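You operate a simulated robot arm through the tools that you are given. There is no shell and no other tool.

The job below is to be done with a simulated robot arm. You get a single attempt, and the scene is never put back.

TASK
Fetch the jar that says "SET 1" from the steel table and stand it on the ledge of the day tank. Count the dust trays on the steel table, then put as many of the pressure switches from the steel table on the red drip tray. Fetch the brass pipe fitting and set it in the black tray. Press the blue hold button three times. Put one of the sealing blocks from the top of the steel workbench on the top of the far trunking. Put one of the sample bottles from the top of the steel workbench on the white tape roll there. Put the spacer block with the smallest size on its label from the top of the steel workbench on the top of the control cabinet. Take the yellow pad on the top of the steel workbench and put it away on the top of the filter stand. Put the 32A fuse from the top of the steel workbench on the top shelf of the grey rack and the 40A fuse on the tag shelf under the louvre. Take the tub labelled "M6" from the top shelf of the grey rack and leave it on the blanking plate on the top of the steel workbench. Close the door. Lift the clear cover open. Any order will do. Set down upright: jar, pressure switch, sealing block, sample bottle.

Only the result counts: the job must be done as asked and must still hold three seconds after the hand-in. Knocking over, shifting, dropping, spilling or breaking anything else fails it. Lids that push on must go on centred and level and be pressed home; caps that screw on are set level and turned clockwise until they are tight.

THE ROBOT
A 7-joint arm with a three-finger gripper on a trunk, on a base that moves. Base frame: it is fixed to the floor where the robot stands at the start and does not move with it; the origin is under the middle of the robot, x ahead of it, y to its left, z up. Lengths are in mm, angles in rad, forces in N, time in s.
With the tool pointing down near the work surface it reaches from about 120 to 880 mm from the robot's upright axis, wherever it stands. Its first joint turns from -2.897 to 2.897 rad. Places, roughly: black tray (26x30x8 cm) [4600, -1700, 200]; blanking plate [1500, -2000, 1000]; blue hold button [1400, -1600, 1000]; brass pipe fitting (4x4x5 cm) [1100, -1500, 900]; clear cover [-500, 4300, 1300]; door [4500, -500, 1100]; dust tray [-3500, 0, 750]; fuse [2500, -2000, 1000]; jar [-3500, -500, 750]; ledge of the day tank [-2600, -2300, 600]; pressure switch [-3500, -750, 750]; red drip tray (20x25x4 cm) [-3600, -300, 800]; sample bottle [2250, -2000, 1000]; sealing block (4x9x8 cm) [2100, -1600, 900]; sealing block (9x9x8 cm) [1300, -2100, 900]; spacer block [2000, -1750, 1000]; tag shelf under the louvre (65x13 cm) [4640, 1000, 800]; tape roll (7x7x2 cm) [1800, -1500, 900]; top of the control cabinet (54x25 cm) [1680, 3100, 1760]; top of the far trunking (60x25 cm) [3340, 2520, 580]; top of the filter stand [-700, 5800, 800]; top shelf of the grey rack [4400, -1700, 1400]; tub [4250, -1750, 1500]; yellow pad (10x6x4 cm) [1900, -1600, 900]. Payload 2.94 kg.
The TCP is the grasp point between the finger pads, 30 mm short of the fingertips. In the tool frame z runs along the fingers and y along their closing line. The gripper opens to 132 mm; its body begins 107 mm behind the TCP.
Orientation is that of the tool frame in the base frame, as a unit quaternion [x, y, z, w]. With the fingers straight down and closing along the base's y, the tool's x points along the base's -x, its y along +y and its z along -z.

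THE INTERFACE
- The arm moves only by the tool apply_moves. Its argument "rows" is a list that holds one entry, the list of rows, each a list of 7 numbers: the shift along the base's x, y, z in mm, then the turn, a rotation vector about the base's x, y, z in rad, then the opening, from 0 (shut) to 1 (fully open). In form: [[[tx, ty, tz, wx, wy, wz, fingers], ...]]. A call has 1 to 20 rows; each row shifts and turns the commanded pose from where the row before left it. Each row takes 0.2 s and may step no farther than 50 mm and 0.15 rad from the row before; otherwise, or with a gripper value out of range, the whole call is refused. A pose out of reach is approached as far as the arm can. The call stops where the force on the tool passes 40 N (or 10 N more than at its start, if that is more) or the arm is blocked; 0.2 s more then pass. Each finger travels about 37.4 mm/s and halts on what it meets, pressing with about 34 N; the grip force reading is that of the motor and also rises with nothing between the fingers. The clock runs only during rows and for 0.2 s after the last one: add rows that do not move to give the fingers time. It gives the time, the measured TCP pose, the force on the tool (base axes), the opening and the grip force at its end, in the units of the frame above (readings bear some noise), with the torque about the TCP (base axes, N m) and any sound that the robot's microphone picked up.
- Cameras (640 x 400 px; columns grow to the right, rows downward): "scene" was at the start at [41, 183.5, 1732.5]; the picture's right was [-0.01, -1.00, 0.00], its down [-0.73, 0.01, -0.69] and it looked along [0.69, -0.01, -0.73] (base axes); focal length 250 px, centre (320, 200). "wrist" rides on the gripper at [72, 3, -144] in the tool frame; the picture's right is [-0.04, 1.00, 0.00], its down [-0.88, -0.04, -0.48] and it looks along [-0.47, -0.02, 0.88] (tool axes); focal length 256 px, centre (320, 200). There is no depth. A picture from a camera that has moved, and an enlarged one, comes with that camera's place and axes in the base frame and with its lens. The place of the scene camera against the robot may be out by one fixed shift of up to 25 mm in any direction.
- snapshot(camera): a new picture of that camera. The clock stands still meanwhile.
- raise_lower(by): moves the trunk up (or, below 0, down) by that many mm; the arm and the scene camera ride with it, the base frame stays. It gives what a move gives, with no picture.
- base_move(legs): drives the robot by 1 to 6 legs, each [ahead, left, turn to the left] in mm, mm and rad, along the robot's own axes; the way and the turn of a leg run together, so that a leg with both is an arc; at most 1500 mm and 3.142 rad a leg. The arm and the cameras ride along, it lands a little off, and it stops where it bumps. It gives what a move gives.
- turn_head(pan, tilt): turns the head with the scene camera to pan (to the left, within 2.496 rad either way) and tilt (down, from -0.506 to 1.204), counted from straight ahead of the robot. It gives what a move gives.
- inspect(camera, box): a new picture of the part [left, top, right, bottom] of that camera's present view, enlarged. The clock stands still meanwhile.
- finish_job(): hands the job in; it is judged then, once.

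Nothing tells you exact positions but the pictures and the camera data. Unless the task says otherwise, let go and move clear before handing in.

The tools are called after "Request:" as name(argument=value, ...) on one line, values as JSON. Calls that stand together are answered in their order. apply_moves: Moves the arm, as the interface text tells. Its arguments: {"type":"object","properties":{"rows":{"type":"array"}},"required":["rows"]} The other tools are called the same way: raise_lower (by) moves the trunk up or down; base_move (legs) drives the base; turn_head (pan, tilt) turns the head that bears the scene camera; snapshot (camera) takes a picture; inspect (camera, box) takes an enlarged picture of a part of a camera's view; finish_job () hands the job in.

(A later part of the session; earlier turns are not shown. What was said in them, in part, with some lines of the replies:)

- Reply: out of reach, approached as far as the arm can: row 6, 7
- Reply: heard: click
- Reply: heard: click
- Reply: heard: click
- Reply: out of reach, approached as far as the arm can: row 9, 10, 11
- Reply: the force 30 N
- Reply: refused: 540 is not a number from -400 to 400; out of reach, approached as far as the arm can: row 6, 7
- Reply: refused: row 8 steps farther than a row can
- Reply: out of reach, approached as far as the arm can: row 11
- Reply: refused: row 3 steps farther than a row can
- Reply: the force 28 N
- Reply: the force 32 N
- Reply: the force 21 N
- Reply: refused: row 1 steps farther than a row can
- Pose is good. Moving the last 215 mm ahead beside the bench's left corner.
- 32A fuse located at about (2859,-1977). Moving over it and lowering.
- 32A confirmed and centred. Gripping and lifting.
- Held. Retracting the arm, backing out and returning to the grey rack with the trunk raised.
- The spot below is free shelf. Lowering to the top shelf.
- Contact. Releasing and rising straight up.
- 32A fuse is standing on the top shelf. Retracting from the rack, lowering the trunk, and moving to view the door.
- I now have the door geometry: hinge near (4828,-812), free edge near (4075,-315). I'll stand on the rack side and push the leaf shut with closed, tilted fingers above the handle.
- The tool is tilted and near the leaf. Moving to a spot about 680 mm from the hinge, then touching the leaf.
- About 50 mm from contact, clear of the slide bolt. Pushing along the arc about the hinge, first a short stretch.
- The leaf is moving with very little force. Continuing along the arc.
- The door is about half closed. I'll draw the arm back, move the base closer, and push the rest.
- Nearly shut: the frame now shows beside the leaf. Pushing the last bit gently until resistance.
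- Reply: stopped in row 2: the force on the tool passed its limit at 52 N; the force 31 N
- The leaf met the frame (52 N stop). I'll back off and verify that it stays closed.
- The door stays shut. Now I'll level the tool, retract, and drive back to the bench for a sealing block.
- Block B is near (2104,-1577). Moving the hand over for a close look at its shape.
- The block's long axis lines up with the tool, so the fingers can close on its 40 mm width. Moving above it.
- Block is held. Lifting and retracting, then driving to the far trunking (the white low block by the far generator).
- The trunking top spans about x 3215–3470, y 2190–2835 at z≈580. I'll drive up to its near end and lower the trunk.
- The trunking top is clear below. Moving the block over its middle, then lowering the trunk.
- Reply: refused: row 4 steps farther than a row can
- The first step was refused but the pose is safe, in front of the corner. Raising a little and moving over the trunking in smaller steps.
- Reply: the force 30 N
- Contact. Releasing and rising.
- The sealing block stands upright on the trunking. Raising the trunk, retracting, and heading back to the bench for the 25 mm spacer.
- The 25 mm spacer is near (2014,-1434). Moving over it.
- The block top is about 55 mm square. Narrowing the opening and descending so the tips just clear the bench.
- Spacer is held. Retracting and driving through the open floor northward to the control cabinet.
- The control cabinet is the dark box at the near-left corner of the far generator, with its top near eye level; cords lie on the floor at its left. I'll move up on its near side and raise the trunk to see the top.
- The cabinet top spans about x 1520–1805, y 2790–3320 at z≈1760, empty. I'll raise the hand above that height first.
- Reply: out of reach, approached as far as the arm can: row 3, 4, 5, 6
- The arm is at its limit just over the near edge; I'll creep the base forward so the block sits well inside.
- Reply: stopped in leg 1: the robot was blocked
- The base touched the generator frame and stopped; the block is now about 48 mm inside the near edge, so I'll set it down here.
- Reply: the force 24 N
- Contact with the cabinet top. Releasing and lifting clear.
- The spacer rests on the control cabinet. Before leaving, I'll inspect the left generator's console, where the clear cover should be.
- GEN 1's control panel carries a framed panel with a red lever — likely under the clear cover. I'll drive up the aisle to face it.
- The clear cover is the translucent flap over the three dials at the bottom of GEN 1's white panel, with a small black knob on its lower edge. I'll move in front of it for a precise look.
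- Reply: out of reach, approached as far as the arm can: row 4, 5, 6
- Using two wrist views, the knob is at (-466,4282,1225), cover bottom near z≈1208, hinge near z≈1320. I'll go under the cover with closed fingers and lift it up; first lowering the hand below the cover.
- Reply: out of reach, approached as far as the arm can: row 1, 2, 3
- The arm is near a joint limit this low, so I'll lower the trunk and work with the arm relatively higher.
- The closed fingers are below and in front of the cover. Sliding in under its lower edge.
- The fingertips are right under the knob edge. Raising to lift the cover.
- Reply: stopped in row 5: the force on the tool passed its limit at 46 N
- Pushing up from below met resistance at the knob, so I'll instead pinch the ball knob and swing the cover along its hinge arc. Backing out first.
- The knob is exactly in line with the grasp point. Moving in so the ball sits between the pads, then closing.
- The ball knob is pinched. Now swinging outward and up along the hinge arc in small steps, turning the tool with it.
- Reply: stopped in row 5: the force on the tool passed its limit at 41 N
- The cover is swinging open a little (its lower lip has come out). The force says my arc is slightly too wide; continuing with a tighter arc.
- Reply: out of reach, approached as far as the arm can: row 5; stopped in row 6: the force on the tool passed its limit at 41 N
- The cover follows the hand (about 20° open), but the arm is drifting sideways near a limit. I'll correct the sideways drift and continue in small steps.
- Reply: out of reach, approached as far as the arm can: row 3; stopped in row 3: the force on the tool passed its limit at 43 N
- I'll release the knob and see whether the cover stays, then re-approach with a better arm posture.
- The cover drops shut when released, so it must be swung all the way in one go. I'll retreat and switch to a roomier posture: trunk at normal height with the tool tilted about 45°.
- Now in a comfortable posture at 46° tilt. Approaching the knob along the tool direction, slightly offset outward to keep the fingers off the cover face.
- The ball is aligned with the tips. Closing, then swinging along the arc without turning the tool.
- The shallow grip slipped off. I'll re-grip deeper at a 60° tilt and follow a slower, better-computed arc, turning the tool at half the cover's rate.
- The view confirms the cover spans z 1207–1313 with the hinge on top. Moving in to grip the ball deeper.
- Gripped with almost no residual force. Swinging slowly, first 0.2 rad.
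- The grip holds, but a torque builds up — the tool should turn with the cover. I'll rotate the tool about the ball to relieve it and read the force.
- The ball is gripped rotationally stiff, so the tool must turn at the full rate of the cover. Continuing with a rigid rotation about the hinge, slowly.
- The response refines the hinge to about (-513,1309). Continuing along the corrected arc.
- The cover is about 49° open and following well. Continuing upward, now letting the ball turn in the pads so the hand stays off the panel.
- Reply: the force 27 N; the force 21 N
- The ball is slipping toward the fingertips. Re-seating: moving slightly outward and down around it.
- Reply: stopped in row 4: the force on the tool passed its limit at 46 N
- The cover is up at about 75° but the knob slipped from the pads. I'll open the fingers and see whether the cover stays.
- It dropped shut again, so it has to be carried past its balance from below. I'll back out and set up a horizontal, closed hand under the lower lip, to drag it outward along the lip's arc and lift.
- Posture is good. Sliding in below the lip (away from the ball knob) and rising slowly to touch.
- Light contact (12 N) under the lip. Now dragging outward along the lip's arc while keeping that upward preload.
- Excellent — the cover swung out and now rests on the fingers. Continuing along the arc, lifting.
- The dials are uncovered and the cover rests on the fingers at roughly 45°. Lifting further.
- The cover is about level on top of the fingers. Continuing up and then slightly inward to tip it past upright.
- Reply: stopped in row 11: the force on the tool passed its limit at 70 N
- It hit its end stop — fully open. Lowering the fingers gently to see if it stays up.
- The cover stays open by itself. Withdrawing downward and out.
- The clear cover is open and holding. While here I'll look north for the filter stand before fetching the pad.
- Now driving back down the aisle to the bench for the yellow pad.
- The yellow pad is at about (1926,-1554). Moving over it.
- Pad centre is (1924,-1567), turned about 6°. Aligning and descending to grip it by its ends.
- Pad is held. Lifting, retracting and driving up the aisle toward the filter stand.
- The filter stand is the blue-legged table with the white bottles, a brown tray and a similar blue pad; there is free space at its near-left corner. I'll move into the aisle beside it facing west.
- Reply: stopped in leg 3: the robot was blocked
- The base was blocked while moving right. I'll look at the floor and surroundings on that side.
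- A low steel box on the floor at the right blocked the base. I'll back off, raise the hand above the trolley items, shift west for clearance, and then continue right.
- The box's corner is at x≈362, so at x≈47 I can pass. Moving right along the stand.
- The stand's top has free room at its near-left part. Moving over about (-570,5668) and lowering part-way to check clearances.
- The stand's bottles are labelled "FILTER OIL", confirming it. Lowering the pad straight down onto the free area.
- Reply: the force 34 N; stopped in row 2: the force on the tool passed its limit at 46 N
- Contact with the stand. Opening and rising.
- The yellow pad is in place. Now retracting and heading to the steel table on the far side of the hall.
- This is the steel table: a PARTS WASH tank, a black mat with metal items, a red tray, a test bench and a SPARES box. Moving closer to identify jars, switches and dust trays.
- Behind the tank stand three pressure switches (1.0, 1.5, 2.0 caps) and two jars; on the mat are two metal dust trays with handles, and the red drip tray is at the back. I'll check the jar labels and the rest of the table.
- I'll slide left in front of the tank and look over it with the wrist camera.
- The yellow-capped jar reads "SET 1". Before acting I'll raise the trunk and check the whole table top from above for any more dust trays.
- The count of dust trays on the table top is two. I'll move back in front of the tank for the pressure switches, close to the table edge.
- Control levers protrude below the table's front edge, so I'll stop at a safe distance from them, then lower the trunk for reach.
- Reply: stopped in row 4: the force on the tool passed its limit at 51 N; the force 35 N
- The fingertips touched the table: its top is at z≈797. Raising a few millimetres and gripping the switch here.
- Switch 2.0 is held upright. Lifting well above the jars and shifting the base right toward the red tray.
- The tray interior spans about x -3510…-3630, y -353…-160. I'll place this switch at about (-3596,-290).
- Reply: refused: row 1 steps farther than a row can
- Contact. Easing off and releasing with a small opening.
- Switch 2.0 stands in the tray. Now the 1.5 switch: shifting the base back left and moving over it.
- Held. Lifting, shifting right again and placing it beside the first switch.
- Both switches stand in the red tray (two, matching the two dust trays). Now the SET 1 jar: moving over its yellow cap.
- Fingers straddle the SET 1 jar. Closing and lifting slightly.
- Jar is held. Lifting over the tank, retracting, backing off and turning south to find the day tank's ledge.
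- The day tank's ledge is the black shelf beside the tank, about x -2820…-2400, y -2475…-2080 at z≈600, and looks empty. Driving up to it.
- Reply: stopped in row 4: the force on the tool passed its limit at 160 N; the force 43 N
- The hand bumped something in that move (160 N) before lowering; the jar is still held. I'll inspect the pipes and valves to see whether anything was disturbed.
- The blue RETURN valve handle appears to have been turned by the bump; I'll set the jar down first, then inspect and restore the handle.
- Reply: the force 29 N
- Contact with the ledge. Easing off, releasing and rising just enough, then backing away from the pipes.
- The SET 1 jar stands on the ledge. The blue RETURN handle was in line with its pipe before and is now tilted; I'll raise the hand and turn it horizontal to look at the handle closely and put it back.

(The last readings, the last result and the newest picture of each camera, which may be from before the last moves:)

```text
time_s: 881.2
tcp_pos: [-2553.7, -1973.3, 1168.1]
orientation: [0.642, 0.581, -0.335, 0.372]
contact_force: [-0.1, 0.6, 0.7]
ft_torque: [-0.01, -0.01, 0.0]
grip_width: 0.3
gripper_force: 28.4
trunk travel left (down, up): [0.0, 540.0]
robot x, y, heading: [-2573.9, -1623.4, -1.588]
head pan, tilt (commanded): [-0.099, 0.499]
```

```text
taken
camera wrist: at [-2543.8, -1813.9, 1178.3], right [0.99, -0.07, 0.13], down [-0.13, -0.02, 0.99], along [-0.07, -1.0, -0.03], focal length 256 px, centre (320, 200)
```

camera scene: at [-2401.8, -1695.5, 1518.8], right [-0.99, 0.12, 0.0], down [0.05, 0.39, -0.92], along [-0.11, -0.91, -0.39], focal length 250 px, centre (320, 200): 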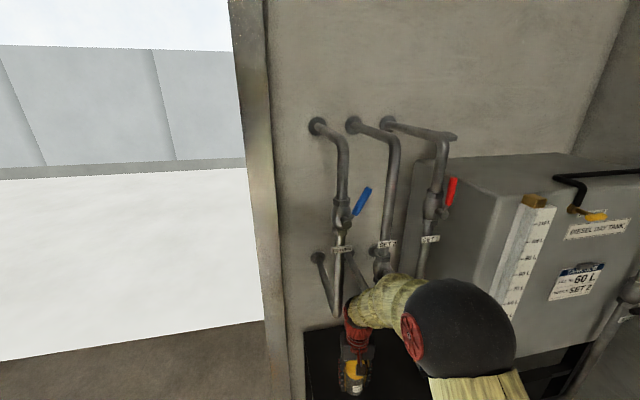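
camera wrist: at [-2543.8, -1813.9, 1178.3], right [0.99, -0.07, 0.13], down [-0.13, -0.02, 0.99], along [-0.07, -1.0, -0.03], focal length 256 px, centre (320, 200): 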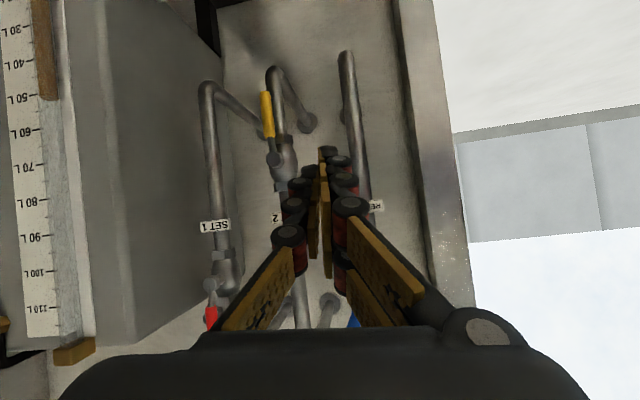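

The pipes stand nearer than I judged (about y=-2140). Raising the hand to see the blue handle directly.

Request:
raise_lower(by=150)

Request:
snapshot(camera="wrist")

Request:
inspect(camera="scene", box=[290, 100, 470, 300])

```text
time_s: 883.0
tcp_pos: [-2554.1, -1974.8, 1316.2]
orientation: [0.642, 0.581, -0.335, 0.372]
contact_force: [-0.1, -0.7, 0.3]
ft_torque: [-0.03, 0.02, 0.03]
grip_width: 0.0
gripper_force: 28.4
trunk travel left (down, up): [-150.0, 390.0]
robot x, y, heading: [-2575.4, -1620.2, -1.585]
head pan, tilt (commanded): [-0.099, 0.499]
```

```text
taken
camera wrist: at [-2543.7, -1814.1, 1328.1], right [0.99, -0.07, 0.13], down [-0.13, -0.02, 0.99], along [-0.07, -1.0, -0.03], focal length 256 px, centre (320, 200)
```

wrist: 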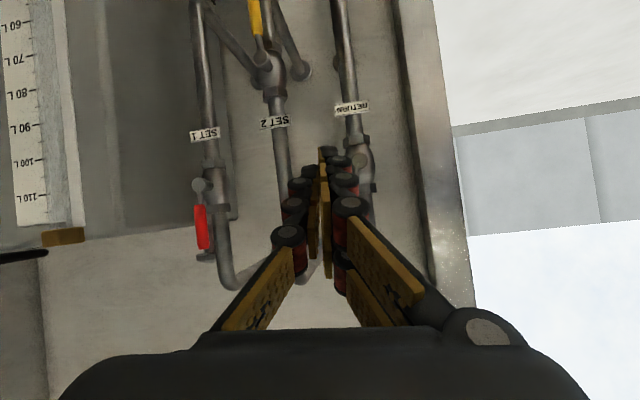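

```text
2.00 times, centred on (380, 200) of scene
camera zoom: at [-2401.6, -1693.4, 1659.6], right [-0.99, 0.12, 0.0], down [0.06, 0.48, -0.88], along [-0.1, -0.87, -0.48], focal length 499 px, centre (200, 200)
```

zoom: 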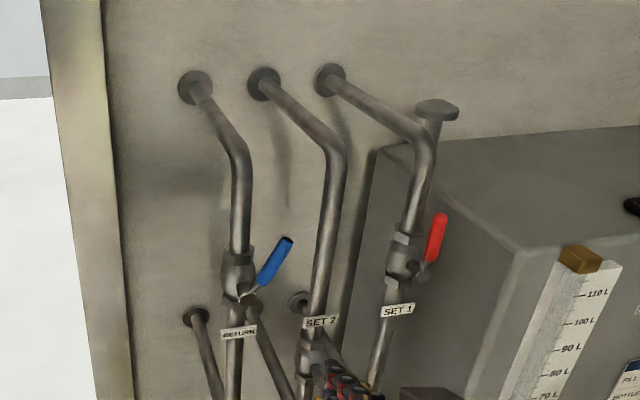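

Request:
apply_moves(rows=[[[40, 0, 0, 0, 0, 0, 0], [40, 0, 0, 0, 0, 0, 0], [40, 0, 0, 0, 0, 0, 0], [0, 0, 0, 0, 0, 0, 0]]])

Request:
snapshot(camera="wrist")

Request:
inspect(camera="wrist", box=[160, 100, 320, 280])

```text
time_s: 884.0
tcp_pos: [-2434.3, -1973.6, 1317.2]
orientation: [0.642, 0.581, -0.336, 0.372]
contact_force: [0.0, -0.8, -0.6]
ft_torque: [-0.04, 0.07, -0.05]
grip_width: 0.0
gripper_force: 27.9
trunk travel left (down, up): [-150.0, 390.0]
robot x, y, heading: [-2573.5, -1622.8, -1.586]
head pan, tilt (commanded): [-0.099, 0.499]
```

```text
taken
camera wrist: at [-2423.8, -1813.9, 1329.1], right [0.99, -0.07, 0.13], down [-0.13, -0.02, 0.99], along [-0.07, -1.0, -0.03], focal length 256 px, centre (320, 200)
```

wrist: 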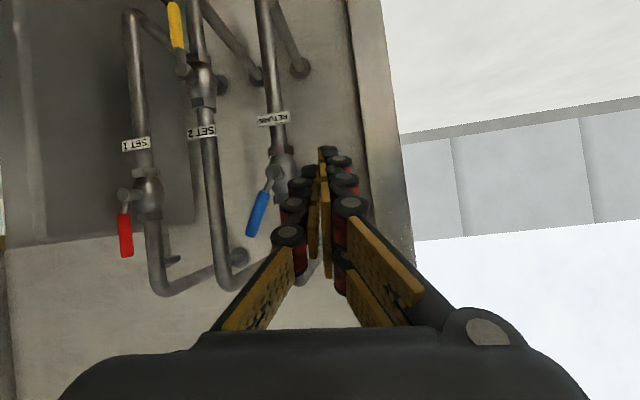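

```text
2.22 times, centred on (240, 190) of wrist
camera zoom: at [-2423.8, -1813.9, 1329.1], right [0.99, -0.07, 0.13], down [-0.13, -0.02, 0.99], along [-0.07, -1.0, -0.03], focal length 569 px, centre (498, 222)
```

zoom: 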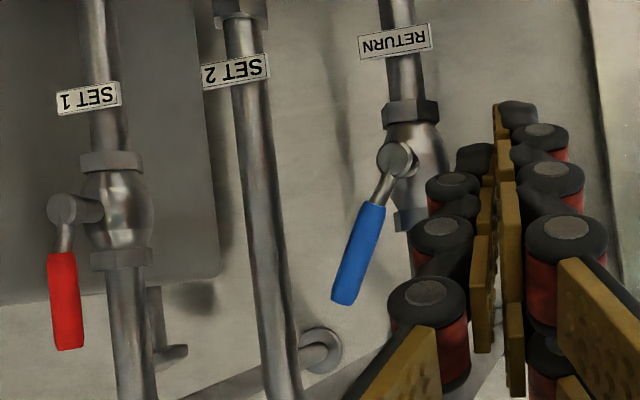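

The blue handle leans about 25–28° away from its pipe (the red one is parallel to its pipe). I'll move to its other side to measure it and then push it gently back upright.

Request:
apply_moves(rows=[[[-45, 0, 0, 0, 0, 0, 0], [-45, 0, 0, 0, 0, 0, 0], [-45, 0, 0, 0, 0, 0, 0], [-45, 0, 0, 0, 0, 0, 0], [-30, 0, 0, 0, 0, 0, 0], [0, 0, 0, 0, 0, 0, 0]]])

Request:
snapshot(camera="wrist")

Request:
inspect(camera="wrist", box=[320, 80, 480, 260])

```text
time_s: 885.4
tcp_pos: [-2639.6, -1975.8, 1320.5]
orientation: [0.639, 0.583, -0.334, 0.373]
contact_force: [-3.3, 1.1, -0.7]
ft_torque: [-0.05, -0.11, 0.26]
grip_width: 0.0
gripper_force: 28.9
trunk travel left (down, up): [-150.0, 390.0]
robot x, y, heading: [-2575.6, -1626.7, -1.584]
head pan, tilt (commanded): [-0.099, 0.499]
```

```text
taken
camera wrist: at [-2629.9, -1815.5, 1330.4], right [0.99, -0.06, 0.12], down [-0.13, -0.02, 0.99], along [-0.06, -1.0, -0.03], focal length 256 px, centre (320, 200)
```

wrist: 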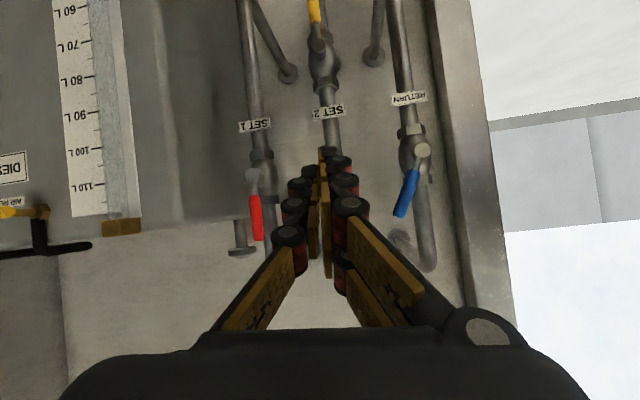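

```text
2.22 times, centred on (400, 170) of wrist
camera zoom: at [-2629.9, -1815.5, 1330.4], right [0.99, -0.06, 0.12], down [-0.13, -0.02, 0.99], along [-0.06, -1.0, -0.03], focal length 569 px, centre (142, 267)
```

zoom: 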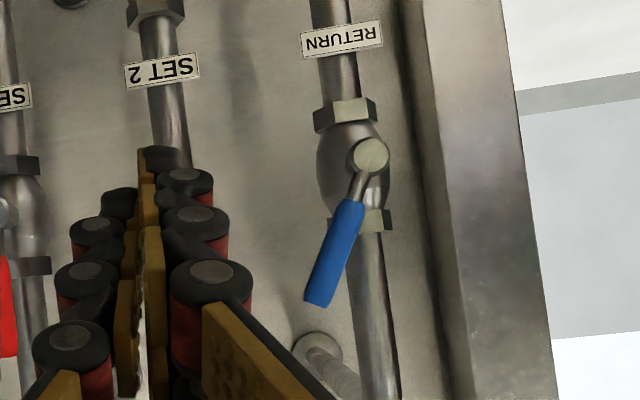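

The handle pivots at (-2504,-2170,1269) with its tip at (-2549,-2164,1352), 28° off vertical. I'll bring the closed fingers in on its far side and push it gently toward upright.

Request:
apply_moves(rows=[[[24, 0, 16, 0, 0, 0, 0], [24, 0, 16, 0, 0, 0, 0], [0, -40, 0, 0, 0, 0, 0], [0, -40, 0, 0, 0, 0, 0], [0, -40, 0, 0, 0, 0, 0], [0, -25, 0, 0, 0, 0, 0], [0, -15, 0, 0, 0, 0, 0], [0, 0, 0, 0, 0, 0, 0]]])

Request:
snapshot(camera="wrist")

Request:
inspect(camera="scene", box=[300, 140, 460, 300])

```text
time_s: 887.2
tcp_pos: [-2596.5, -2134.4, 1349.2]
orientation: [0.642, 0.581, -0.335, 0.372]
contact_force: [-0.2, 0.4, 0.2]
ft_torque: [-0.01, 0.03, -0.01]
grip_width: 0.0
gripper_force: 29.0
trunk travel left (down, up): [-150.0, 390.0]
robot x, y, heading: [-2571.4, -1628.4, -1.586]
head pan, tilt (commanded): [-0.099, 0.499]
```

```text
taken
camera wrist: at [-2585.7, -1975.2, 1361.2], right [0.99, -0.07, 0.13], down [-0.13, -0.02, 0.99], along [-0.07, -1.0, -0.03], focal length 256 px, centre (320, 200)
```

wrist: 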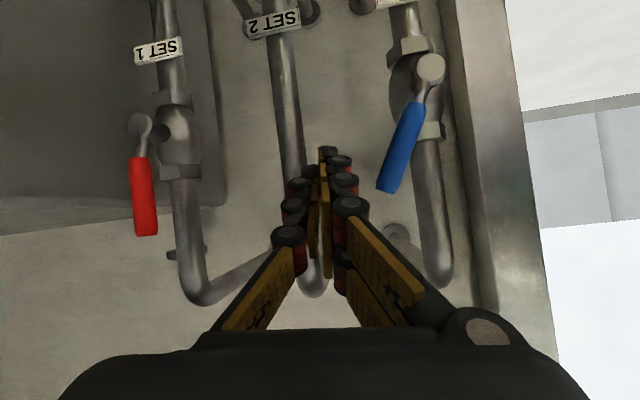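

```text
2.50 times, centred on (380, 220) of scene
camera zoom: at [-2401.6, -1693.7, 1659.7], right [-0.99, 0.12, 0.0], down [0.06, 0.48, -0.88], along [-0.1, -0.87, -0.48], focal length 624 px, centre (170, 150)
```

zoom: 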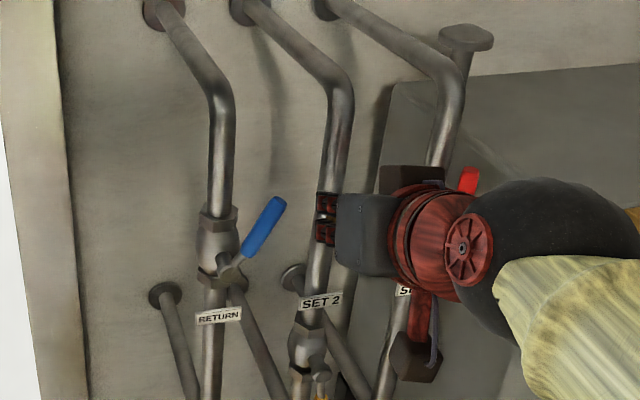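

Request:
apply_moves(rows=[[[12, 0, 0, 0, 0, 0, 0], [10, 0, 0, 0, 0, 0, 0], [4, 0, 0, 0, 0, 0, 0], [4, 0, 0, 0, 0, 0, 0], [4, 0, 0, 0, 0, 0, 0], [4, 0, 0, 0, 0, 0, 0], [0, 0, 0, 0, 0, 0, 0]]])

Request:
snapshot(camera="wrist")

```text
time_s: 888.8
tcp_pos: [-2558.2, -2134.7, 1350.0]
orientation: [0.642, 0.581, -0.335, 0.372]
contact_force: [0.0, 0.1, -0.7]
ft_torque: [0.0, 0.0, 0.01]
grip_width: 0.0
gripper_force: 28.4
trunk travel left (down, up): [-150.0, 390.0]
robot x, y, heading: [-2572.7, -1626.2, -1.585]
head pan, tilt (commanded): [-0.099, 0.499]
```

```text
taken
camera wrist: at [-2547.4, -1974.5, 1360.6], right [0.99, -0.07, 0.13], down [-0.13, -0.02, 0.99], along [-0.07, -1.0, -0.03], focal length 256 px, centre (320, 200)
```

wrist: 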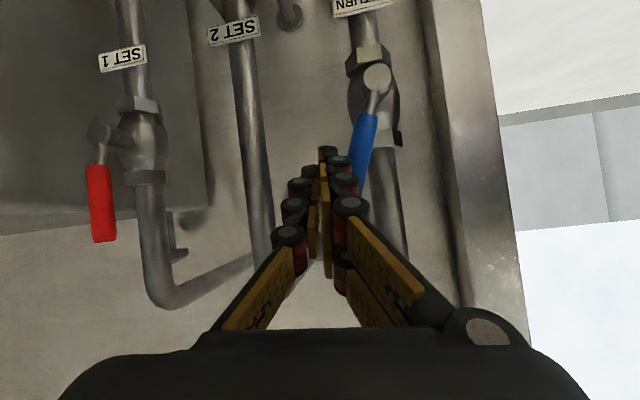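

The handle is moving back with almost no force; about 16° remain. Continuing in small steps.

Request:
apply_moves(rows=[[[4, 0, 0, 0, 0, 0, 0], [4, 0, 0, 0, 0, 0, 0], [3, 0, 0, 0, 0, 0, 0], [3, 0, 0, 0, 0, 0, 0], [0, 0, 0, 0, 0, 0, 0]]])

Request:
inspect(camera="wrist", box=[270, 20, 430, 220])

```text
time_s: 890.0
tcp_pos: [-2544.6, -2134.2, 1349.5]
orientation: [0.642, 0.581, -0.335, 0.372]
contact_force: [-0.6, 0.7, 0.0]
ft_torque: [0.0, -0.04, -0.04]
grip_width: 0.0
gripper_force: 29.0
trunk travel left (down, up): [-150.0, 390.0]
robot x, y, heading: [-2571.8, -1623.9, -1.584]
head pan, tilt (commanded): [-0.099, 0.499]
```

```text
2.00 times, centred on (350, 120) of wrist
camera zoom: at [-2533.9, -1974.1, 1359.9], right [0.99, -0.07, 0.13], down [-0.13, -0.02, 0.99], along [-0.07, -1.0, -0.03], focal length 512 px, centre (260, 360)
```

zoom: 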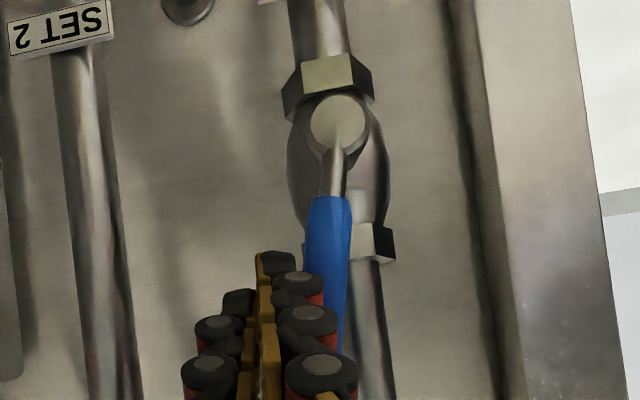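

Request:
apply_moves(rows=[[[3, 0, 0, 0, 0, 0, 0], [3, 0, 0, 0, 0, 0, 0], [2, 0, 0, 0, 0, 0, 0], [0, 0, 0, 0, 0, 0, 0]]])

Request:
inspect(camera="wrist", box=[270, 20, 430, 220])

```text
time_s: 891.0
tcp_pos: [-2535.9, -2132.8, 1349.2]
orientation: [0.642, 0.581, -0.335, 0.372]
contact_force: [-0.6, 0.3, 0.1]
ft_torque: [-0.02, 0.01, -0.02]
grip_width: 0.2
gripper_force: 28.5
trunk travel left (down, up): [-150.0, 390.0]
robot x, y, heading: [-2572.9, -1623.0, -1.59]
head pan, tilt (commanded): [-0.099, 0.499]
```

```text
2.00 times, centred on (350, 120) of wrist
camera zoom: at [-2525.3, -1974.3, 1360.2], right [0.99, -0.07, 0.13], down [-0.13, -0.02, 0.99], along [-0.07, -1.0, -0.03], focal length 512 px, centre (260, 360)
```

zoom: 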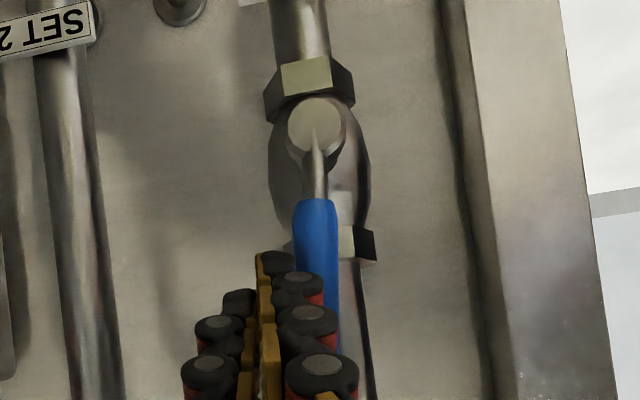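

Request:
apply_moves(rows=[[[2, 0, 0, 0, 0, 0, 0], [2, 0, 0, 0, 0, 0, 0], [2, 0, 0, 0, 0, 0, 0], [0, 0, 0, 0, 0, 0, 0]]])

Request:
inspect(camera="wrist", box=[270, 20, 430, 220])

```text
time_s: 892.0
tcp_pos: [-2530.2, -2133.4, 1350.4]
orientation: [0.641, 0.581, -0.336, 0.373]
contact_force: [-0.4, 1.5, 0.6]
ft_torque: [-0.04, 0.0, -0.01]
grip_width: 0.0
gripper_force: 29.2
trunk travel left (down, up): [-150.0, 390.0]
robot x, y, heading: [-2573.7, -1624.8, -1.589]
head pan, tilt (commanded): [-0.099, 0.499]
```

```text
2.00 times, centred on (350, 120) of wrist
camera zoom: at [-2519.5, -1973.9, 1360.6], right [0.99, -0.07, 0.12], down [-0.13, -0.02, 0.99], along [-0.07, -1.0, -0.03], focal length 512 px, centre (260, 360)
```

zoom: 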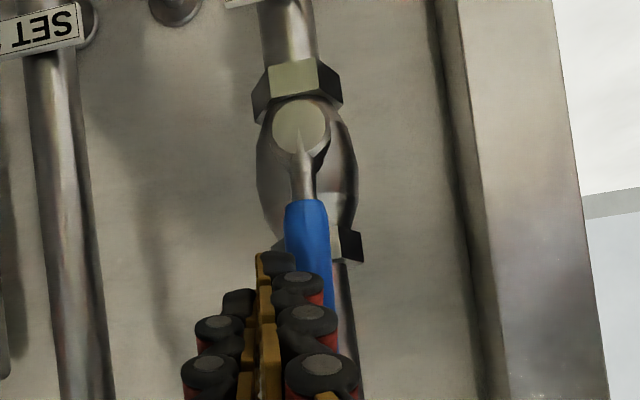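

Request:
apply_moves(rows=[[[1.5, 0, 0, 0, 0, 0, 0], [1.5, 0, 0, 0, 0, 0, 0], [1, 0, 0, 0, 0, 0, 0], [0, 0, 0, 0, 0, 0, 0]]])

Request:
inspect(camera="wrist", box=[270, 20, 430, 220])

Request:
inspect(camera="scene", box=[300, 140, 460, 300])

```text
time_s: 893.0
tcp_pos: [-2526.5, -2132.4, 1349.2]
orientation: [0.642, 0.581, -0.335, 0.372]
contact_force: [-0.3, 0.2, 0.2]
ft_torque: [0.02, -0.03, 0.0]
grip_width: 0.0
gripper_force: 28.7
trunk travel left (down, up): [-150.0, 390.0]
robot x, y, heading: [-2571.7, -1622.9, -1.587]
head pan, tilt (commanded): [-0.099, 0.499]
```

```text
2.00 times, centred on (350, 120) of wrist
camera zoom: at [-2516.1, -1973.8, 1360.0], right [0.99, -0.07, 0.12], down [-0.13, -0.02, 0.99], along [-0.07, -1.0, -0.03], focal length 512 px, centre (260, 360)
```

zoom: 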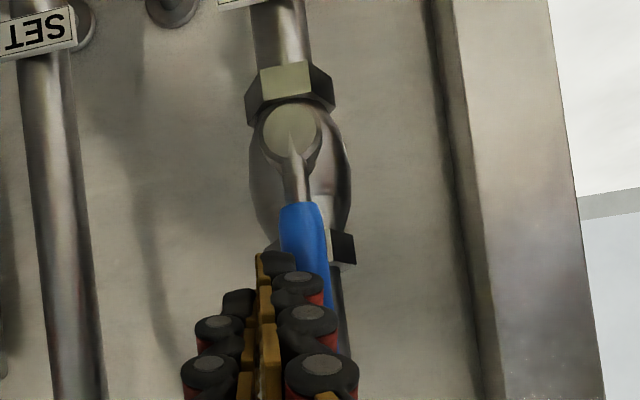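

```text
2.50 times, centred on (380, 220) of scene
camera zoom: at [-2401.6, -1693.5, 1659.7], right [-0.99, 0.12, 0.0], down [0.06, 0.48, -0.88], along [-0.1, -0.87, -0.48], focal length 624 px, centre (170, 150)
```

zoom: 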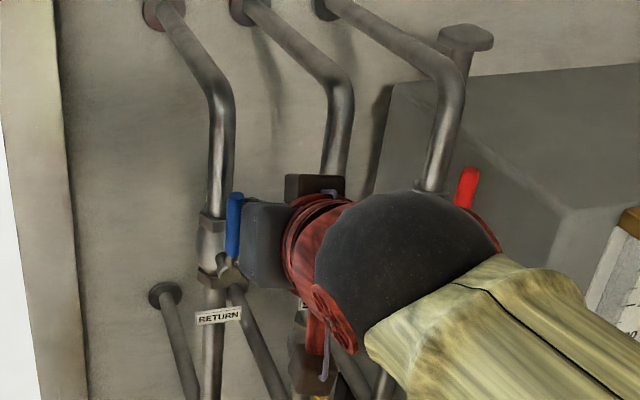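

Request:
apply_moves(rows=[[[1, 0, 0, 0, 0, 0, 0], [1, 0, 0, 0, 0, 0, 0], [1, 0, 0, 0, 0, 0, 0], [0, 0, 0, 0, 0, 0, 0]]])

Request:
inspect(camera="scene", box=[330, 190, 410, 260])

Request:
inspect(camera="wrist", box=[270, 20, 430, 220])

```text
time_s: 894.0
tcp_pos: [-2525.5, -2134.8, 1348.8]
orientation: [0.642, 0.581, -0.334, 0.372]
contact_force: [-9.2, 1.9, -1.5]
ft_torque: [-0.01, 0.02, -0.16]
grip_width: 0.1
gripper_force: 28.5
trunk travel left (down, up): [-150.0, 390.0]
robot x, y, heading: [-2575.7, -1624.4, -1.591]
head pan, tilt (commanded): [-0.099, 0.499]
```

```text
5.71 times, centred on (370, 225) of scene
camera zoom: at [-2403.0, -1693.5, 1659.9], right [-0.99, 0.12, 0.0], down [0.06, 0.48, -0.88], along [-0.1, -0.87, -0.48], focal length 1426 px, centre (34, 57)
```

zoom: 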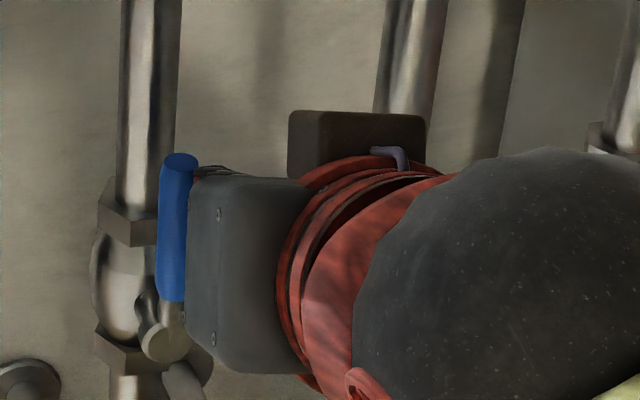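

```text
2.00 times, centred on (350, 120) of wrist
camera zoom: at [-2514.8, -1973.9, 1360.3], right [0.99, -0.07, 0.13], down [-0.13, -0.02, 0.99], along [-0.07, -1.0, -0.03], focal length 512 px, centre (260, 360)
```

zoom: 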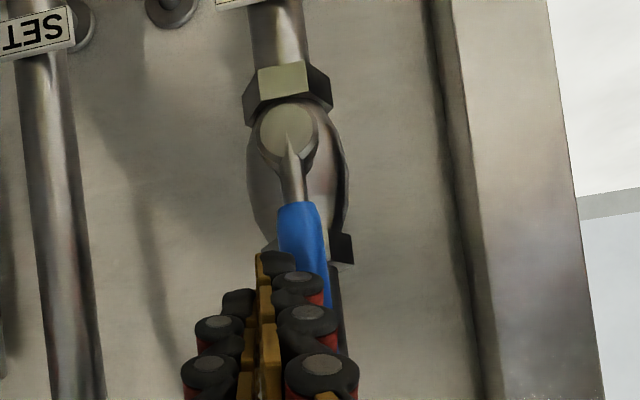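

The handle met its stop (9 N) and is parallel to the pipe again. Backing off carefully and checking.

Request:
apply_moves(rows=[[[-5, 0, 0, 0, 0, 0, 0], [-15, 5, 0, 0, 0, 0, 0], [-20, 20, 0, 0, 0, 0, 0], [-10, 40, 0, 0, 0, 0, 0], [0, 45, 0, 0, 0, 0, 0], [0, 45, 0, 0, 0, 0, 0], [0, 0, 0, 0, 0, 0, 0]]])

Request:
snapshot(camera="wrist")

Request:
inspect(camera="scene", box=[290, 80, 470, 300])

```text
time_s: 895.6
tcp_pos: [-2574.1, -1974.7, 1349.9]
orientation: [0.642, 0.581, -0.335, 0.371]
contact_force: [0.7, 0.8, -1.1]
ft_torque: [0.02, -0.02, 0.01]
grip_width: 0.0
gripper_force: 28.5
trunk travel left (down, up): [-150.0, 390.0]
robot x, y, heading: [-2571.8, -1620.1, -1.585]
head pan, tilt (commanded): [-0.099, 0.499]
```

```text
taken
camera wrist: at [-2562.5, -1816.3, 1360.8], right [0.99, -0.07, 0.12], down [-0.13, -0.02, 0.99], along [-0.07, -1.0, -0.03], focal length 256 px, centre (320, 200)
```

wrist: 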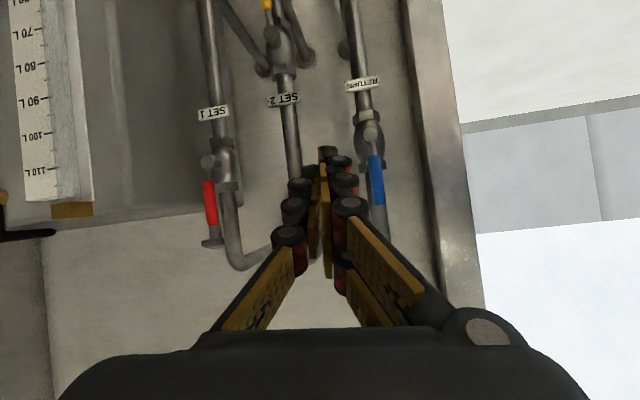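

```text
1.82 times, centred on (380, 190) of scene
camera zoom: at [-2401.5, -1692.7, 1659.8], right [-0.99, 0.12, 0.0], down [0.06, 0.47, -0.88], along [-0.1, -0.87, -0.48], focal length 454 px, centre (211, 218)
```

zoom: 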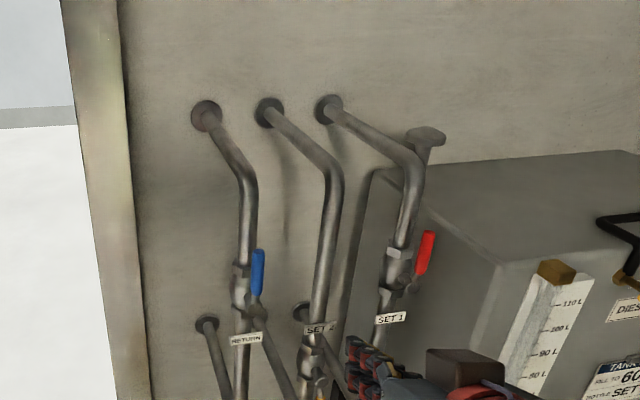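

The valve is back as it was. As a final check, I'll level the tool, back away and look at the table's lower shelf and the jar to be sure of the counts and placements.

Request:
apply_moves(rows=[[[0, 20, 0, 0.15, 0, 0, 0], [0, 20, 0, 0.15, 0, 0, 0], [0, 20, 0, 0.15, 0, 0, 0], [0, 10, 0, 0.15, 0, 0, 0], [0, 0, 0, 0.15, 0, 0, 0], [0, 0, 0, 0.15, 0, 0, 0], [0, 0, 0, 0.15, 0, 0, 0], [0, 0, 0, 0, 0, 0, 0.5]]])

Request:
turn_head(pan=-0.1, tilt=0.7)

Request:
base_move(legs=[[-700, 0, 0]])

Request:
snapshot(camera="scene")

```text
time_s: 897.4
tcp_pos: [-2573.7, -1908.1, 1350.0]
orientation: [0.742, 0.67, 0.002, 0.0]
contact_force: [-0.4, -0.1, -0.6]
ft_torque: [0.05, -0.01, 0.02]
grip_width: 24.8
gripper_force: 0.1
trunk travel left (down, up): [-150.0, 390.0]
robot x, y, heading: [-2571.9, -1625.9, -1.59]
head pan, tilt (commanded): [-0.099, 0.499]
```

```text
time_s: 898.1
tcp_pos: [-2572.7, -1909.0, 1349.4]
orientation: [0.742, 0.671, 0.002, 0.0]
contact_force: [0.0, 0.5, 0.6]
ft_torque: [0.0, 0.02, -0.01]
grip_width: 66.1
gripper_force: 0.1
trunk travel left (down, up): [-150.0, 390.0]
robot x, y, heading: [-2572.9, -1625.3, -1.586]
head pan, tilt (commanded): [-0.099, 0.7]
```

```text
time_s: 902.0
tcp_pos: [-2563.0, -1213.2, 1349.2]
orientation: [0.739, 0.674, 0.001, 0.0]
contact_force: [0.2, -0.3, 0.5]
ft_torque: [0.02, 0.02, 0.03]
grip_width: 66.0
gripper_force: 0.0
trunk travel left (down, up): [-150.0, 390.0]
robot x, y, heading: [-2565.5, -930.6, -1.581]
head pan, tilt (commanded): [-0.099, 0.7]
```

```text
taken
camera scene: at [-2391.6, -990.7, 1642.0], right [-0.99, 0.11, 0.0], down [0.07, 0.64, -0.76], along [-0.08, -0.76, -0.64], focal length 250 px, centre (320, 200)
```

scene: 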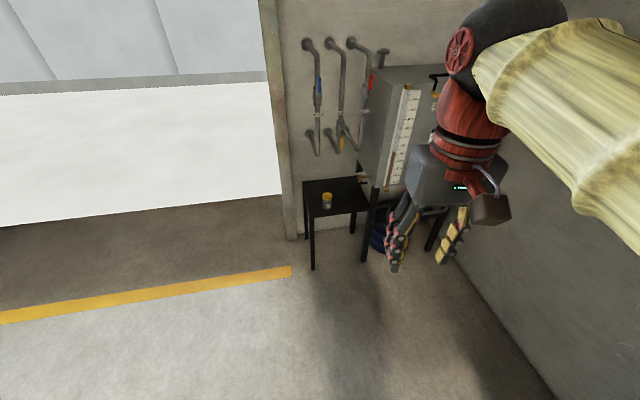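

The jar stands on the ledge and the valve handle is straight. Now a look at the steel table's lower shelf.

Request:
base_move(legs=[[0, 0, -1.54], [-250, -500, 0]])

Request:
raise_lower(by=-150)

Request:
turn_head(pan=0.0, tilt=0.5)

Request:
snapshot(camera="scene")

```text
time_s: 908.9
tcp_pos: [-2599.1, -432.2, 1349.7]
orientation: [0.999, -0.04, 0.001, 0.001]
contact_force: [-0.2, 0.0, -0.5]
ft_torque: [0.01, 0.0, 0.03]
grip_width: 66.1
gripper_force: 0.1
trunk travel left (down, up): [-150.0, 390.0]
robot x, y, heading: [-2319.0, -429.3, -3.136]
head pan, tilt (commanded): [-0.099, 0.7]
```

```text
time_s: 910.7
tcp_pos: [-2600.0, -431.7, 1199.1]
orientation: [0.999, -0.04, 0.001, 0.001]
contact_force: [0.0, 0.0, -0.5]
ft_torque: [-0.02, 0.0, -0.01]
grip_width: 65.9
gripper_force: 0.0
trunk travel left (down, up): [0.0, 540.0]
robot x, y, heading: [-2318.7, -427.7, -3.139]
head pan, tilt (commanded): [-0.099, 0.7]
```

```text
time_s: 911.4
tcp_pos: [-2600.4, -432.7, 1198.1]
orientation: [0.999, -0.04, 0.001, 0.001]
contact_force: [0.4, -0.8, 0.1]
ft_torque: [-0.02, 0.02, 0.01]
grip_width: 66.0
gripper_force: 0.1
trunk travel left (down, up): [0.0, 540.0]
robot x, y, heading: [-2314.8, -428.1, -3.139]
head pan, tilt (commanded): [0.0, 0.499]
```

```text
taken
camera scene: at [-2385.9, -623.8, 1509.7], right [0.0, 1.0, 0.0], down [0.48, 0.0, -0.88], along [-0.88, 0.0, -0.48], focal length 250 px, centre (320, 200)
```

scene: 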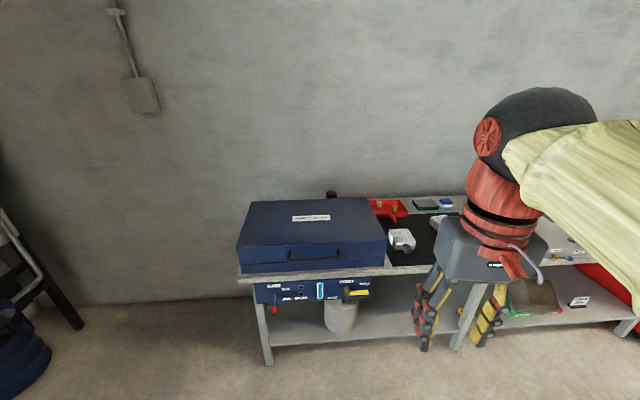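

Request:
base_move(legs=[[0, -950, 0]])

Request:
turn_head(pan=0.2, tilt=0.5)

Request:
snapshot(camera="scene")

Request:
inspect(camera="scene", box=[200, 220, 440, 370])

Request:
inspect(camera="scene", box=[60, 180, 240, 300])

```text
time_s: 916.4
tcp_pos: [-2598.4, 530.6, 1198.7]
orientation: [0.999, -0.045, 0.001, 0.001]
contact_force: [-0.3, -0.5, 0.6]
ft_torque: [0.0, -0.02, 0.04]
grip_width: 66.3
gripper_force: 0.1
trunk travel left (down, up): [0.0, 540.0]
robot x, y, heading: [-2316.6, 529.4, 3.136]
head pan, tilt (commanded): [0.0, 0.499]
```

```text
time_s: 917.1
tcp_pos: [-2598.8, 528.8, 1200.3]
orientation: [0.999, -0.045, 0.001, 0.0]
contact_force: [-0.3, 0.3, 0.3]
ft_torque: [0.0, -0.03, -0.02]
grip_width: 65.9
gripper_force: 0.1
trunk travel left (down, up): [0.0, 540.0]
robot x, y, heading: [-2313.8, 529.0, 3.135]
head pan, tilt (commanded): [0.201, 0.499]
```

```text
taken
camera scene: at [-2384.8, 317.4, 1509.7], right [-0.19, 0.98, 0.0], down [0.47, 0.09, -0.88], along [-0.86, -0.17, -0.48], focal length 250 px, centre (320, 200)
```

scene: 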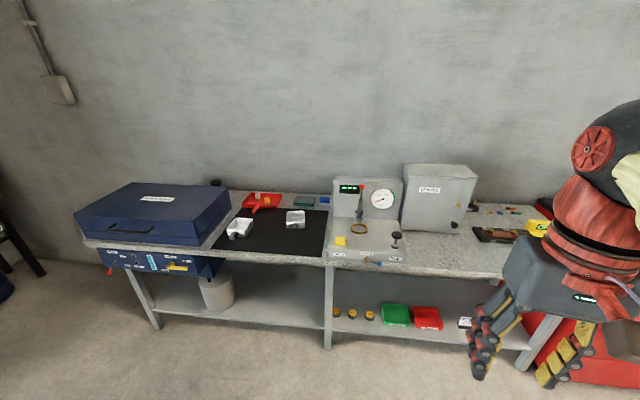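

```text
2.67 times, centred on (320, 295) of scene
camera zoom: at [-2384.8, 317.4, 1509.7], right [-0.19, 0.98, 0.0], down [0.47, 0.09, -0.88], along [-0.86, -0.17, -0.48], focal length 665 px, centre (320, -53)
```

zoom: 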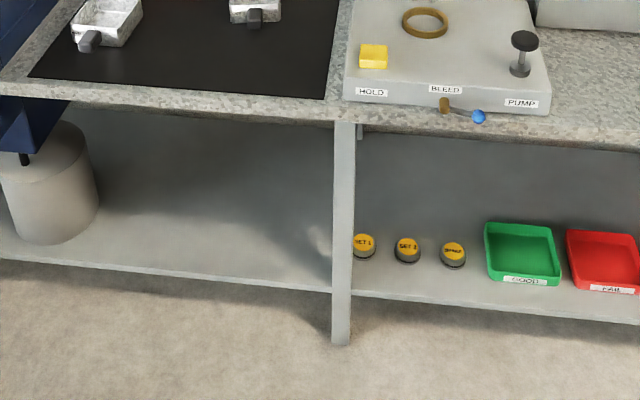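

```text
3.33 times, centred on (150, 240) of scene
camera zoom: at [-2384.8, 317.4, 1509.7], right [-0.19, 0.98, 0.0], down [0.47, 0.09, -0.88], along [-0.86, -0.17, -0.48], focal length 832 px, centre (887, 67)
```

zoom: 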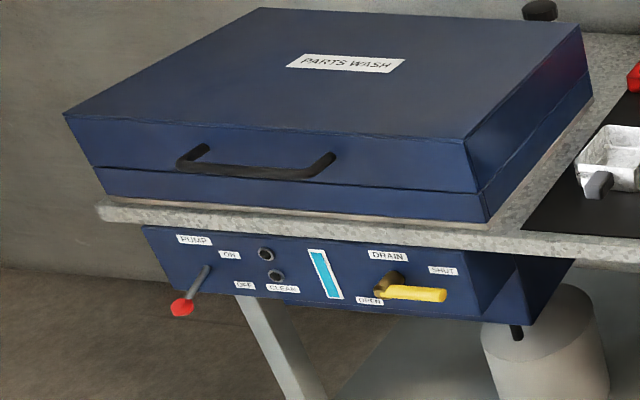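

Request:
inspect(camera="scene", box=[210, 170, 340, 260])

Request:
turn_head(pan=2.4, tilt=0.2)

Request:
snapshot(camera="scene")

Request:
turn_head(pan=-2.1, tilt=0.2)

Request:
snapshot(camera="scene")

```text
4.44 times, centred on (275, 215) of scene
camera zoom: at [-2384.8, 317.4, 1509.7], right [-0.19, 0.98, 0.0], down [0.47, 0.09, -0.88], along [-0.86, -0.17, -0.48], focal length 1109 px, centre (520, 133)
```

zoom: 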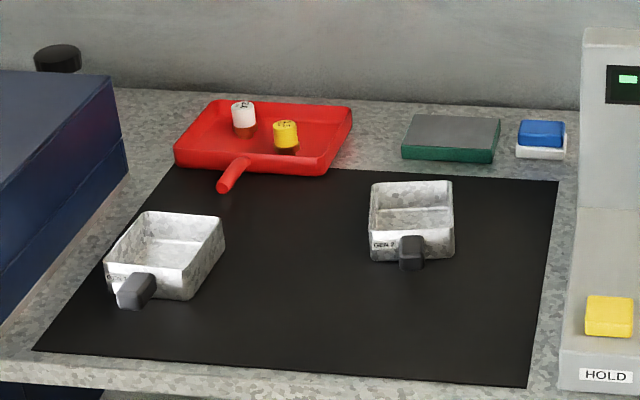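

```text
time_s: 919.2
tcp_pos: [-2598.3, 529.2, 1199.2]
orientation: [0.999, -0.045, 0.002, 0.001]
contact_force: [-0.4, -0.5, 0.4]
ft_torque: [0.0, 0.0, -0.02]
grip_width: 66.1
gripper_force: 0.0
trunk travel left (down, up): [0.0, 540.0]
robot x, y, heading: [-2311.0, 528.0, 3.137]
head pan, tilt (commanded): [2.4, 0.201]
```

```text
taken
camera scene: at [-2227.2, 271.4, 1537.4], right [-0.68, -0.73, 0.0], down [-0.15, 0.14, -0.98], along [0.72, -0.67, -0.2], focal length 250 px, centre (320, 200)
```

scene: 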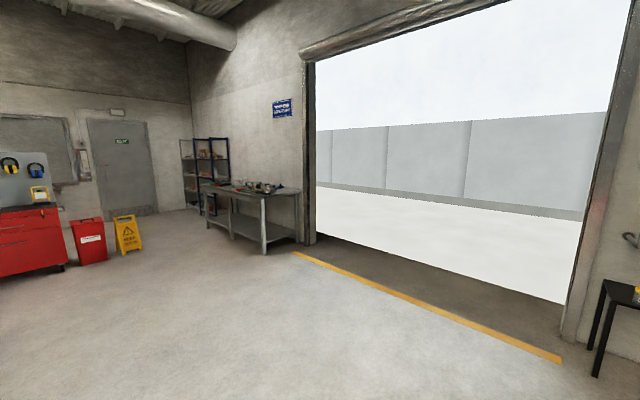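

```text
time_s: 922.8
tcp_pos: [-2598.2, 529.1, 1199.7]
orientation: [0.999, -0.046, 0.001, 0.001]
contact_force: [0.5, 0.0, 0.1]
ft_torque: [-0.01, 0.0, -0.01]
grip_width: 65.9
gripper_force: 0.0
trunk travel left (down, up): [0.0, 540.0]
robot x, y, heading: [-2312.4, 532.0, 3.135]
head pan, tilt (commanded): [-2.1, 0.201]
```

```text
taken
camera scene: at [-2247.9, 415.0, 1537.4], right [0.86, -0.51, 0.0], down [-0.1, -0.17, -0.98], along [0.5, 0.84, -0.2], focal length 250 px, centre (320, 200)
```

scene: 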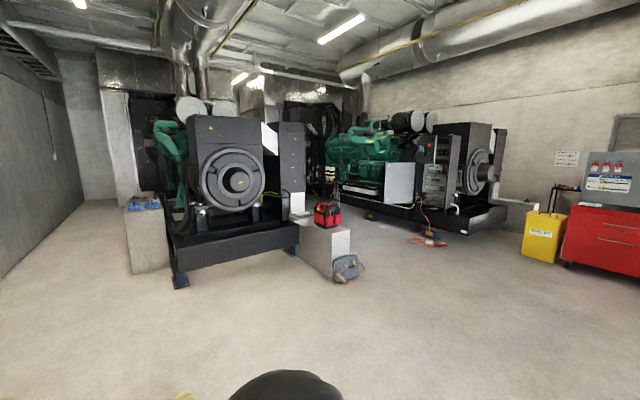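

Request:
turn_head(pan=2.4, tilt=0.2)

Request:
inspect(camera="scene", box=[60, 100, 200, 230])

Request:
inspect(camera="scene", box=[190, 160, 310, 240])

```text
time_s: 926.4
tcp_pos: [-2598.4, 529.0, 1199.4]
orientation: [0.999, -0.045, 0.001, 0.001]
contact_force: [0.3, -0.9, 0.3]
ft_torque: [0.0, -0.04, 0.0]
grip_width: 66.1
gripper_force: 0.1
trunk travel left (down, up): [0.0, 540.0]
robot x, y, heading: [-2315.4, 528.1, 3.135]
head pan, tilt (commanded): [2.4, 0.201]
```

```text
3.08 times, centred on (130, 165) of scene
camera zoom: at [-2227.2, 271.4, 1537.4], right [-0.68, -0.73, 0.0], down [-0.15, 0.14, -0.98], along [0.72, -0.67, -0.2], focal length 768 px, centre (905, 308)
```

zoom: 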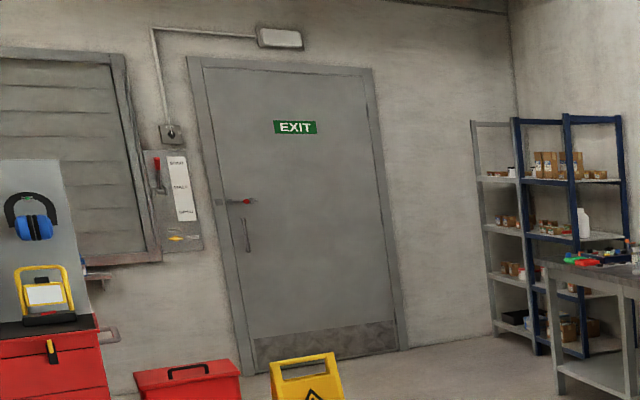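

```text
5.00 times, centred on (250, 200) of scene
camera zoom: at [-2227.2, 271.4, 1537.4], right [-0.68, -0.73, 0.0], down [-0.15, 0.14, -0.98], along [0.72, -0.67, -0.2], focal length 1248 px, centre (670, 200)
```

zoom: 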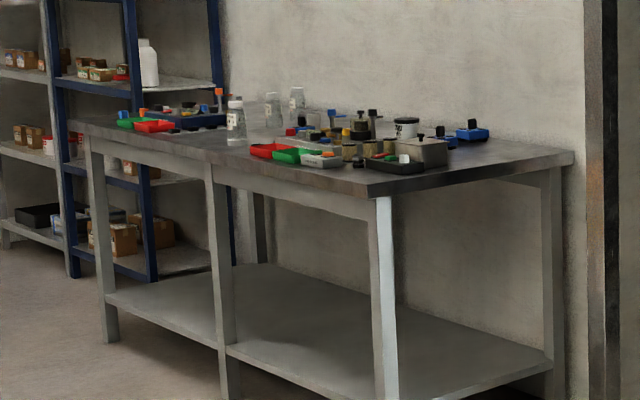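

The door is shut and the bench is tidy. One last check that the clear cover is still open: driving back to where I can see GEN 1's panel.

Request:
base_move(legs=[[-1500, 0, 0], [-1200, 0, 0], [0, 0, -1.57], [1400, 0, 0]])

Request:
raise_lower(by=250)

Request:
turn_head(pan=0.4, tilt=0.2)

Request:
snapshot(camera="scene")

```text
time_s: 950.2
tcp_pos: [503.5, 2198.0, 1199.4]
orientation: [-0.66, 0.751, 0.0, -0.001]
contact_force: [0.6, 0.0, 0.3]
ft_torque: [0.02, -0.04, -0.03]
grip_width: 66.1
gripper_force: 0.1
trunk travel left (down, up): [0.0, 540.0]
robot x, y, heading: [499.4, 1913.2, 1.528]
head pan, tilt (commanded): [2.4, 0.201]
```

```text
time_s: 952.8
tcp_pos: [503.1, 2198.2, 1449.1]
orientation: [-0.66, 0.751, 0.0, -0.001]
contact_force: [0.7, 0.1, -0.5]
ft_torque: [0.0, -0.02, 0.0]
grip_width: 65.9
gripper_force: 0.0
trunk travel left (down, up): [-250.0, 290.0]
robot x, y, heading: [493.8, 1914.7, 1.525]
head pan, tilt (commanded): [2.4, 0.201]
```

```text
time_s: 954.8
tcp_pos: [504.3, 2199.0, 1449.1]
orientation: [-0.66, 0.751, 0.0, -0.001]
contact_force: [0.6, 0.3, -0.3]
ft_torque: [-0.01, 0.0, 0.04]
grip_width: 66.1
gripper_force: 0.1
trunk travel left (down, up): [-250.0, 290.0]
robot x, y, heading: [494.4, 1915.9, 1.521]
head pan, tilt (commanded): [0.4, 0.201]
```

```text
taken
camera scene: at [261.1, 1976.1, 1787.4], right [0.94, 0.35, 0.0], down [0.07, -0.19, -0.98], along [-0.34, 0.92, -0.2], focal length 250 px, centre (320, 200)
```

scene: 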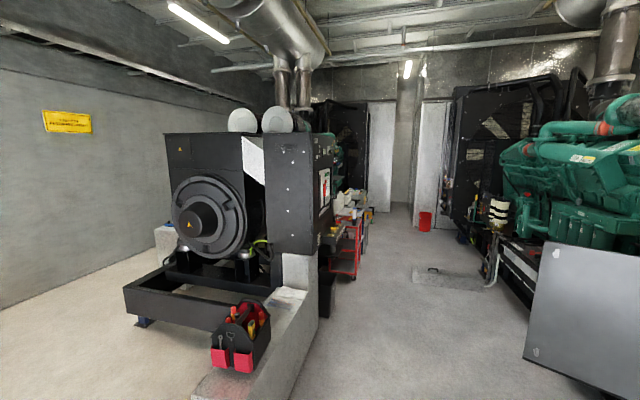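

Request:
inspect(camera="scene", box=[290, 120, 410, 240])

Request:
inspect(camera="scene", box=[310, 150, 350, 220])

```text
3.33 times, centred on (350, 180) of scene
camera zoom: at [261.1, 1976.1, 1787.4], right [0.94, 0.35, 0.0], down [0.07, -0.19, -0.98], along [-0.34, 0.92, -0.2], focal length 832 px, centre (220, 267)
```

zoom: 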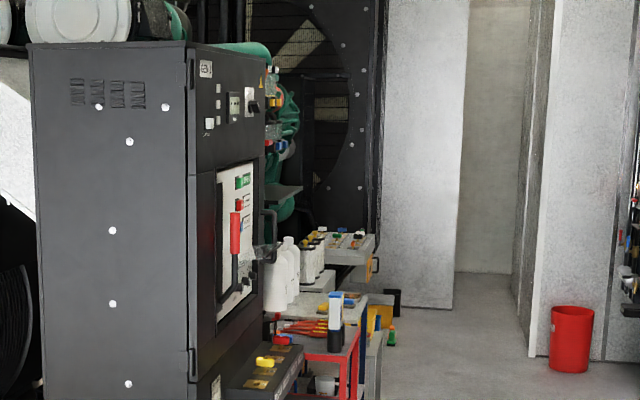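

```text
5.71 times, centred on (330, 185) of scene
camera zoom: at [261.1, 1976.1, 1787.4], right [0.94, 0.35, 0.0], down [0.07, -0.19, -0.98], along [-0.34, 0.92, -0.2], focal length 1426 px, centre (263, 286)
```

zoom: 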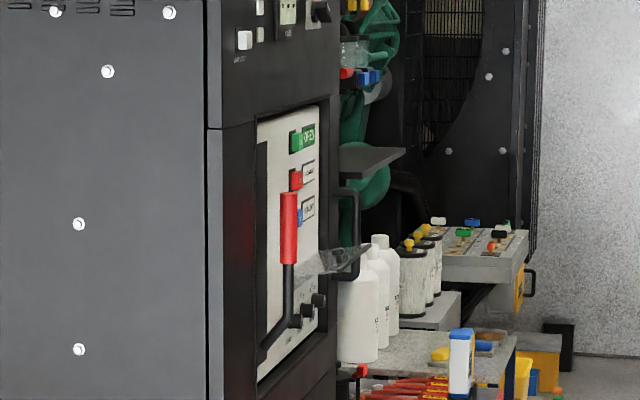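

The clear cover still stands open over the dials, the yellow pad sits on the filter stand, and every other item has been placed and checked. Handing the job in.

Request:
finish_job()

```text
The job is handed in.
```

I've handed the job in with all the requested steps done. No score came back, so what follows is from what I saw and measured.

| Task | Result |
|---|---|
| Jar "SET 1" | Upright on the day tank's ledge |
| Dust trays counted | Two, both on top of the steel table; none seen on its lower shelf |
| Pressure switches | Two (1.5 and 2.0 bar), upright on the red drip tray |
| Brass pipe fitting | In the black tray, lying on its side |
| Blue hold button | Pressed three times, one click each |
| Sealing block | Upright on top of the far trunking |
| Sample bottle "SET 1" | Upright on the white tape roll |
| Spacer block, 25 mm (smallest) | On top of the control cabinet |
| Yellow pad | On top of the filter stand |
| 32A fuse | On the top shelf of the grey rack |
| 40A fuse | On the tag shelf under the louvre |
| Tub "M6" | On the blanking plate on the workbench |
| Door | Closed; still shut when I looked back from across the hall |
| Clear cover | Lifted open; still open when I looked back at the end |

Some contacts along the way could count against the "nothing else shifted" rule:

- **RETURN valve at the day tank:** while carrying the jar, the gripper hit the pipework with about 160 N. That turned the blue handle roughly 28° away from its pipe. I pushed it back until it met its stop and stood parallel to the pipe, as it looked before. I can't confirm it is exactly where it started.
- **Base bumps:** the robot's base stopped against the generator frame near the control cabinet. It also stopped against something low by the filter stand, most likely the steel box on the floor there. I saw no sign that either moved, but I had no earlier measurement of the box to compare.
- **Clear cover drops:** on earlier attempts the cover fell shut from part-open when I let go of it. I saw no damage afterwards.
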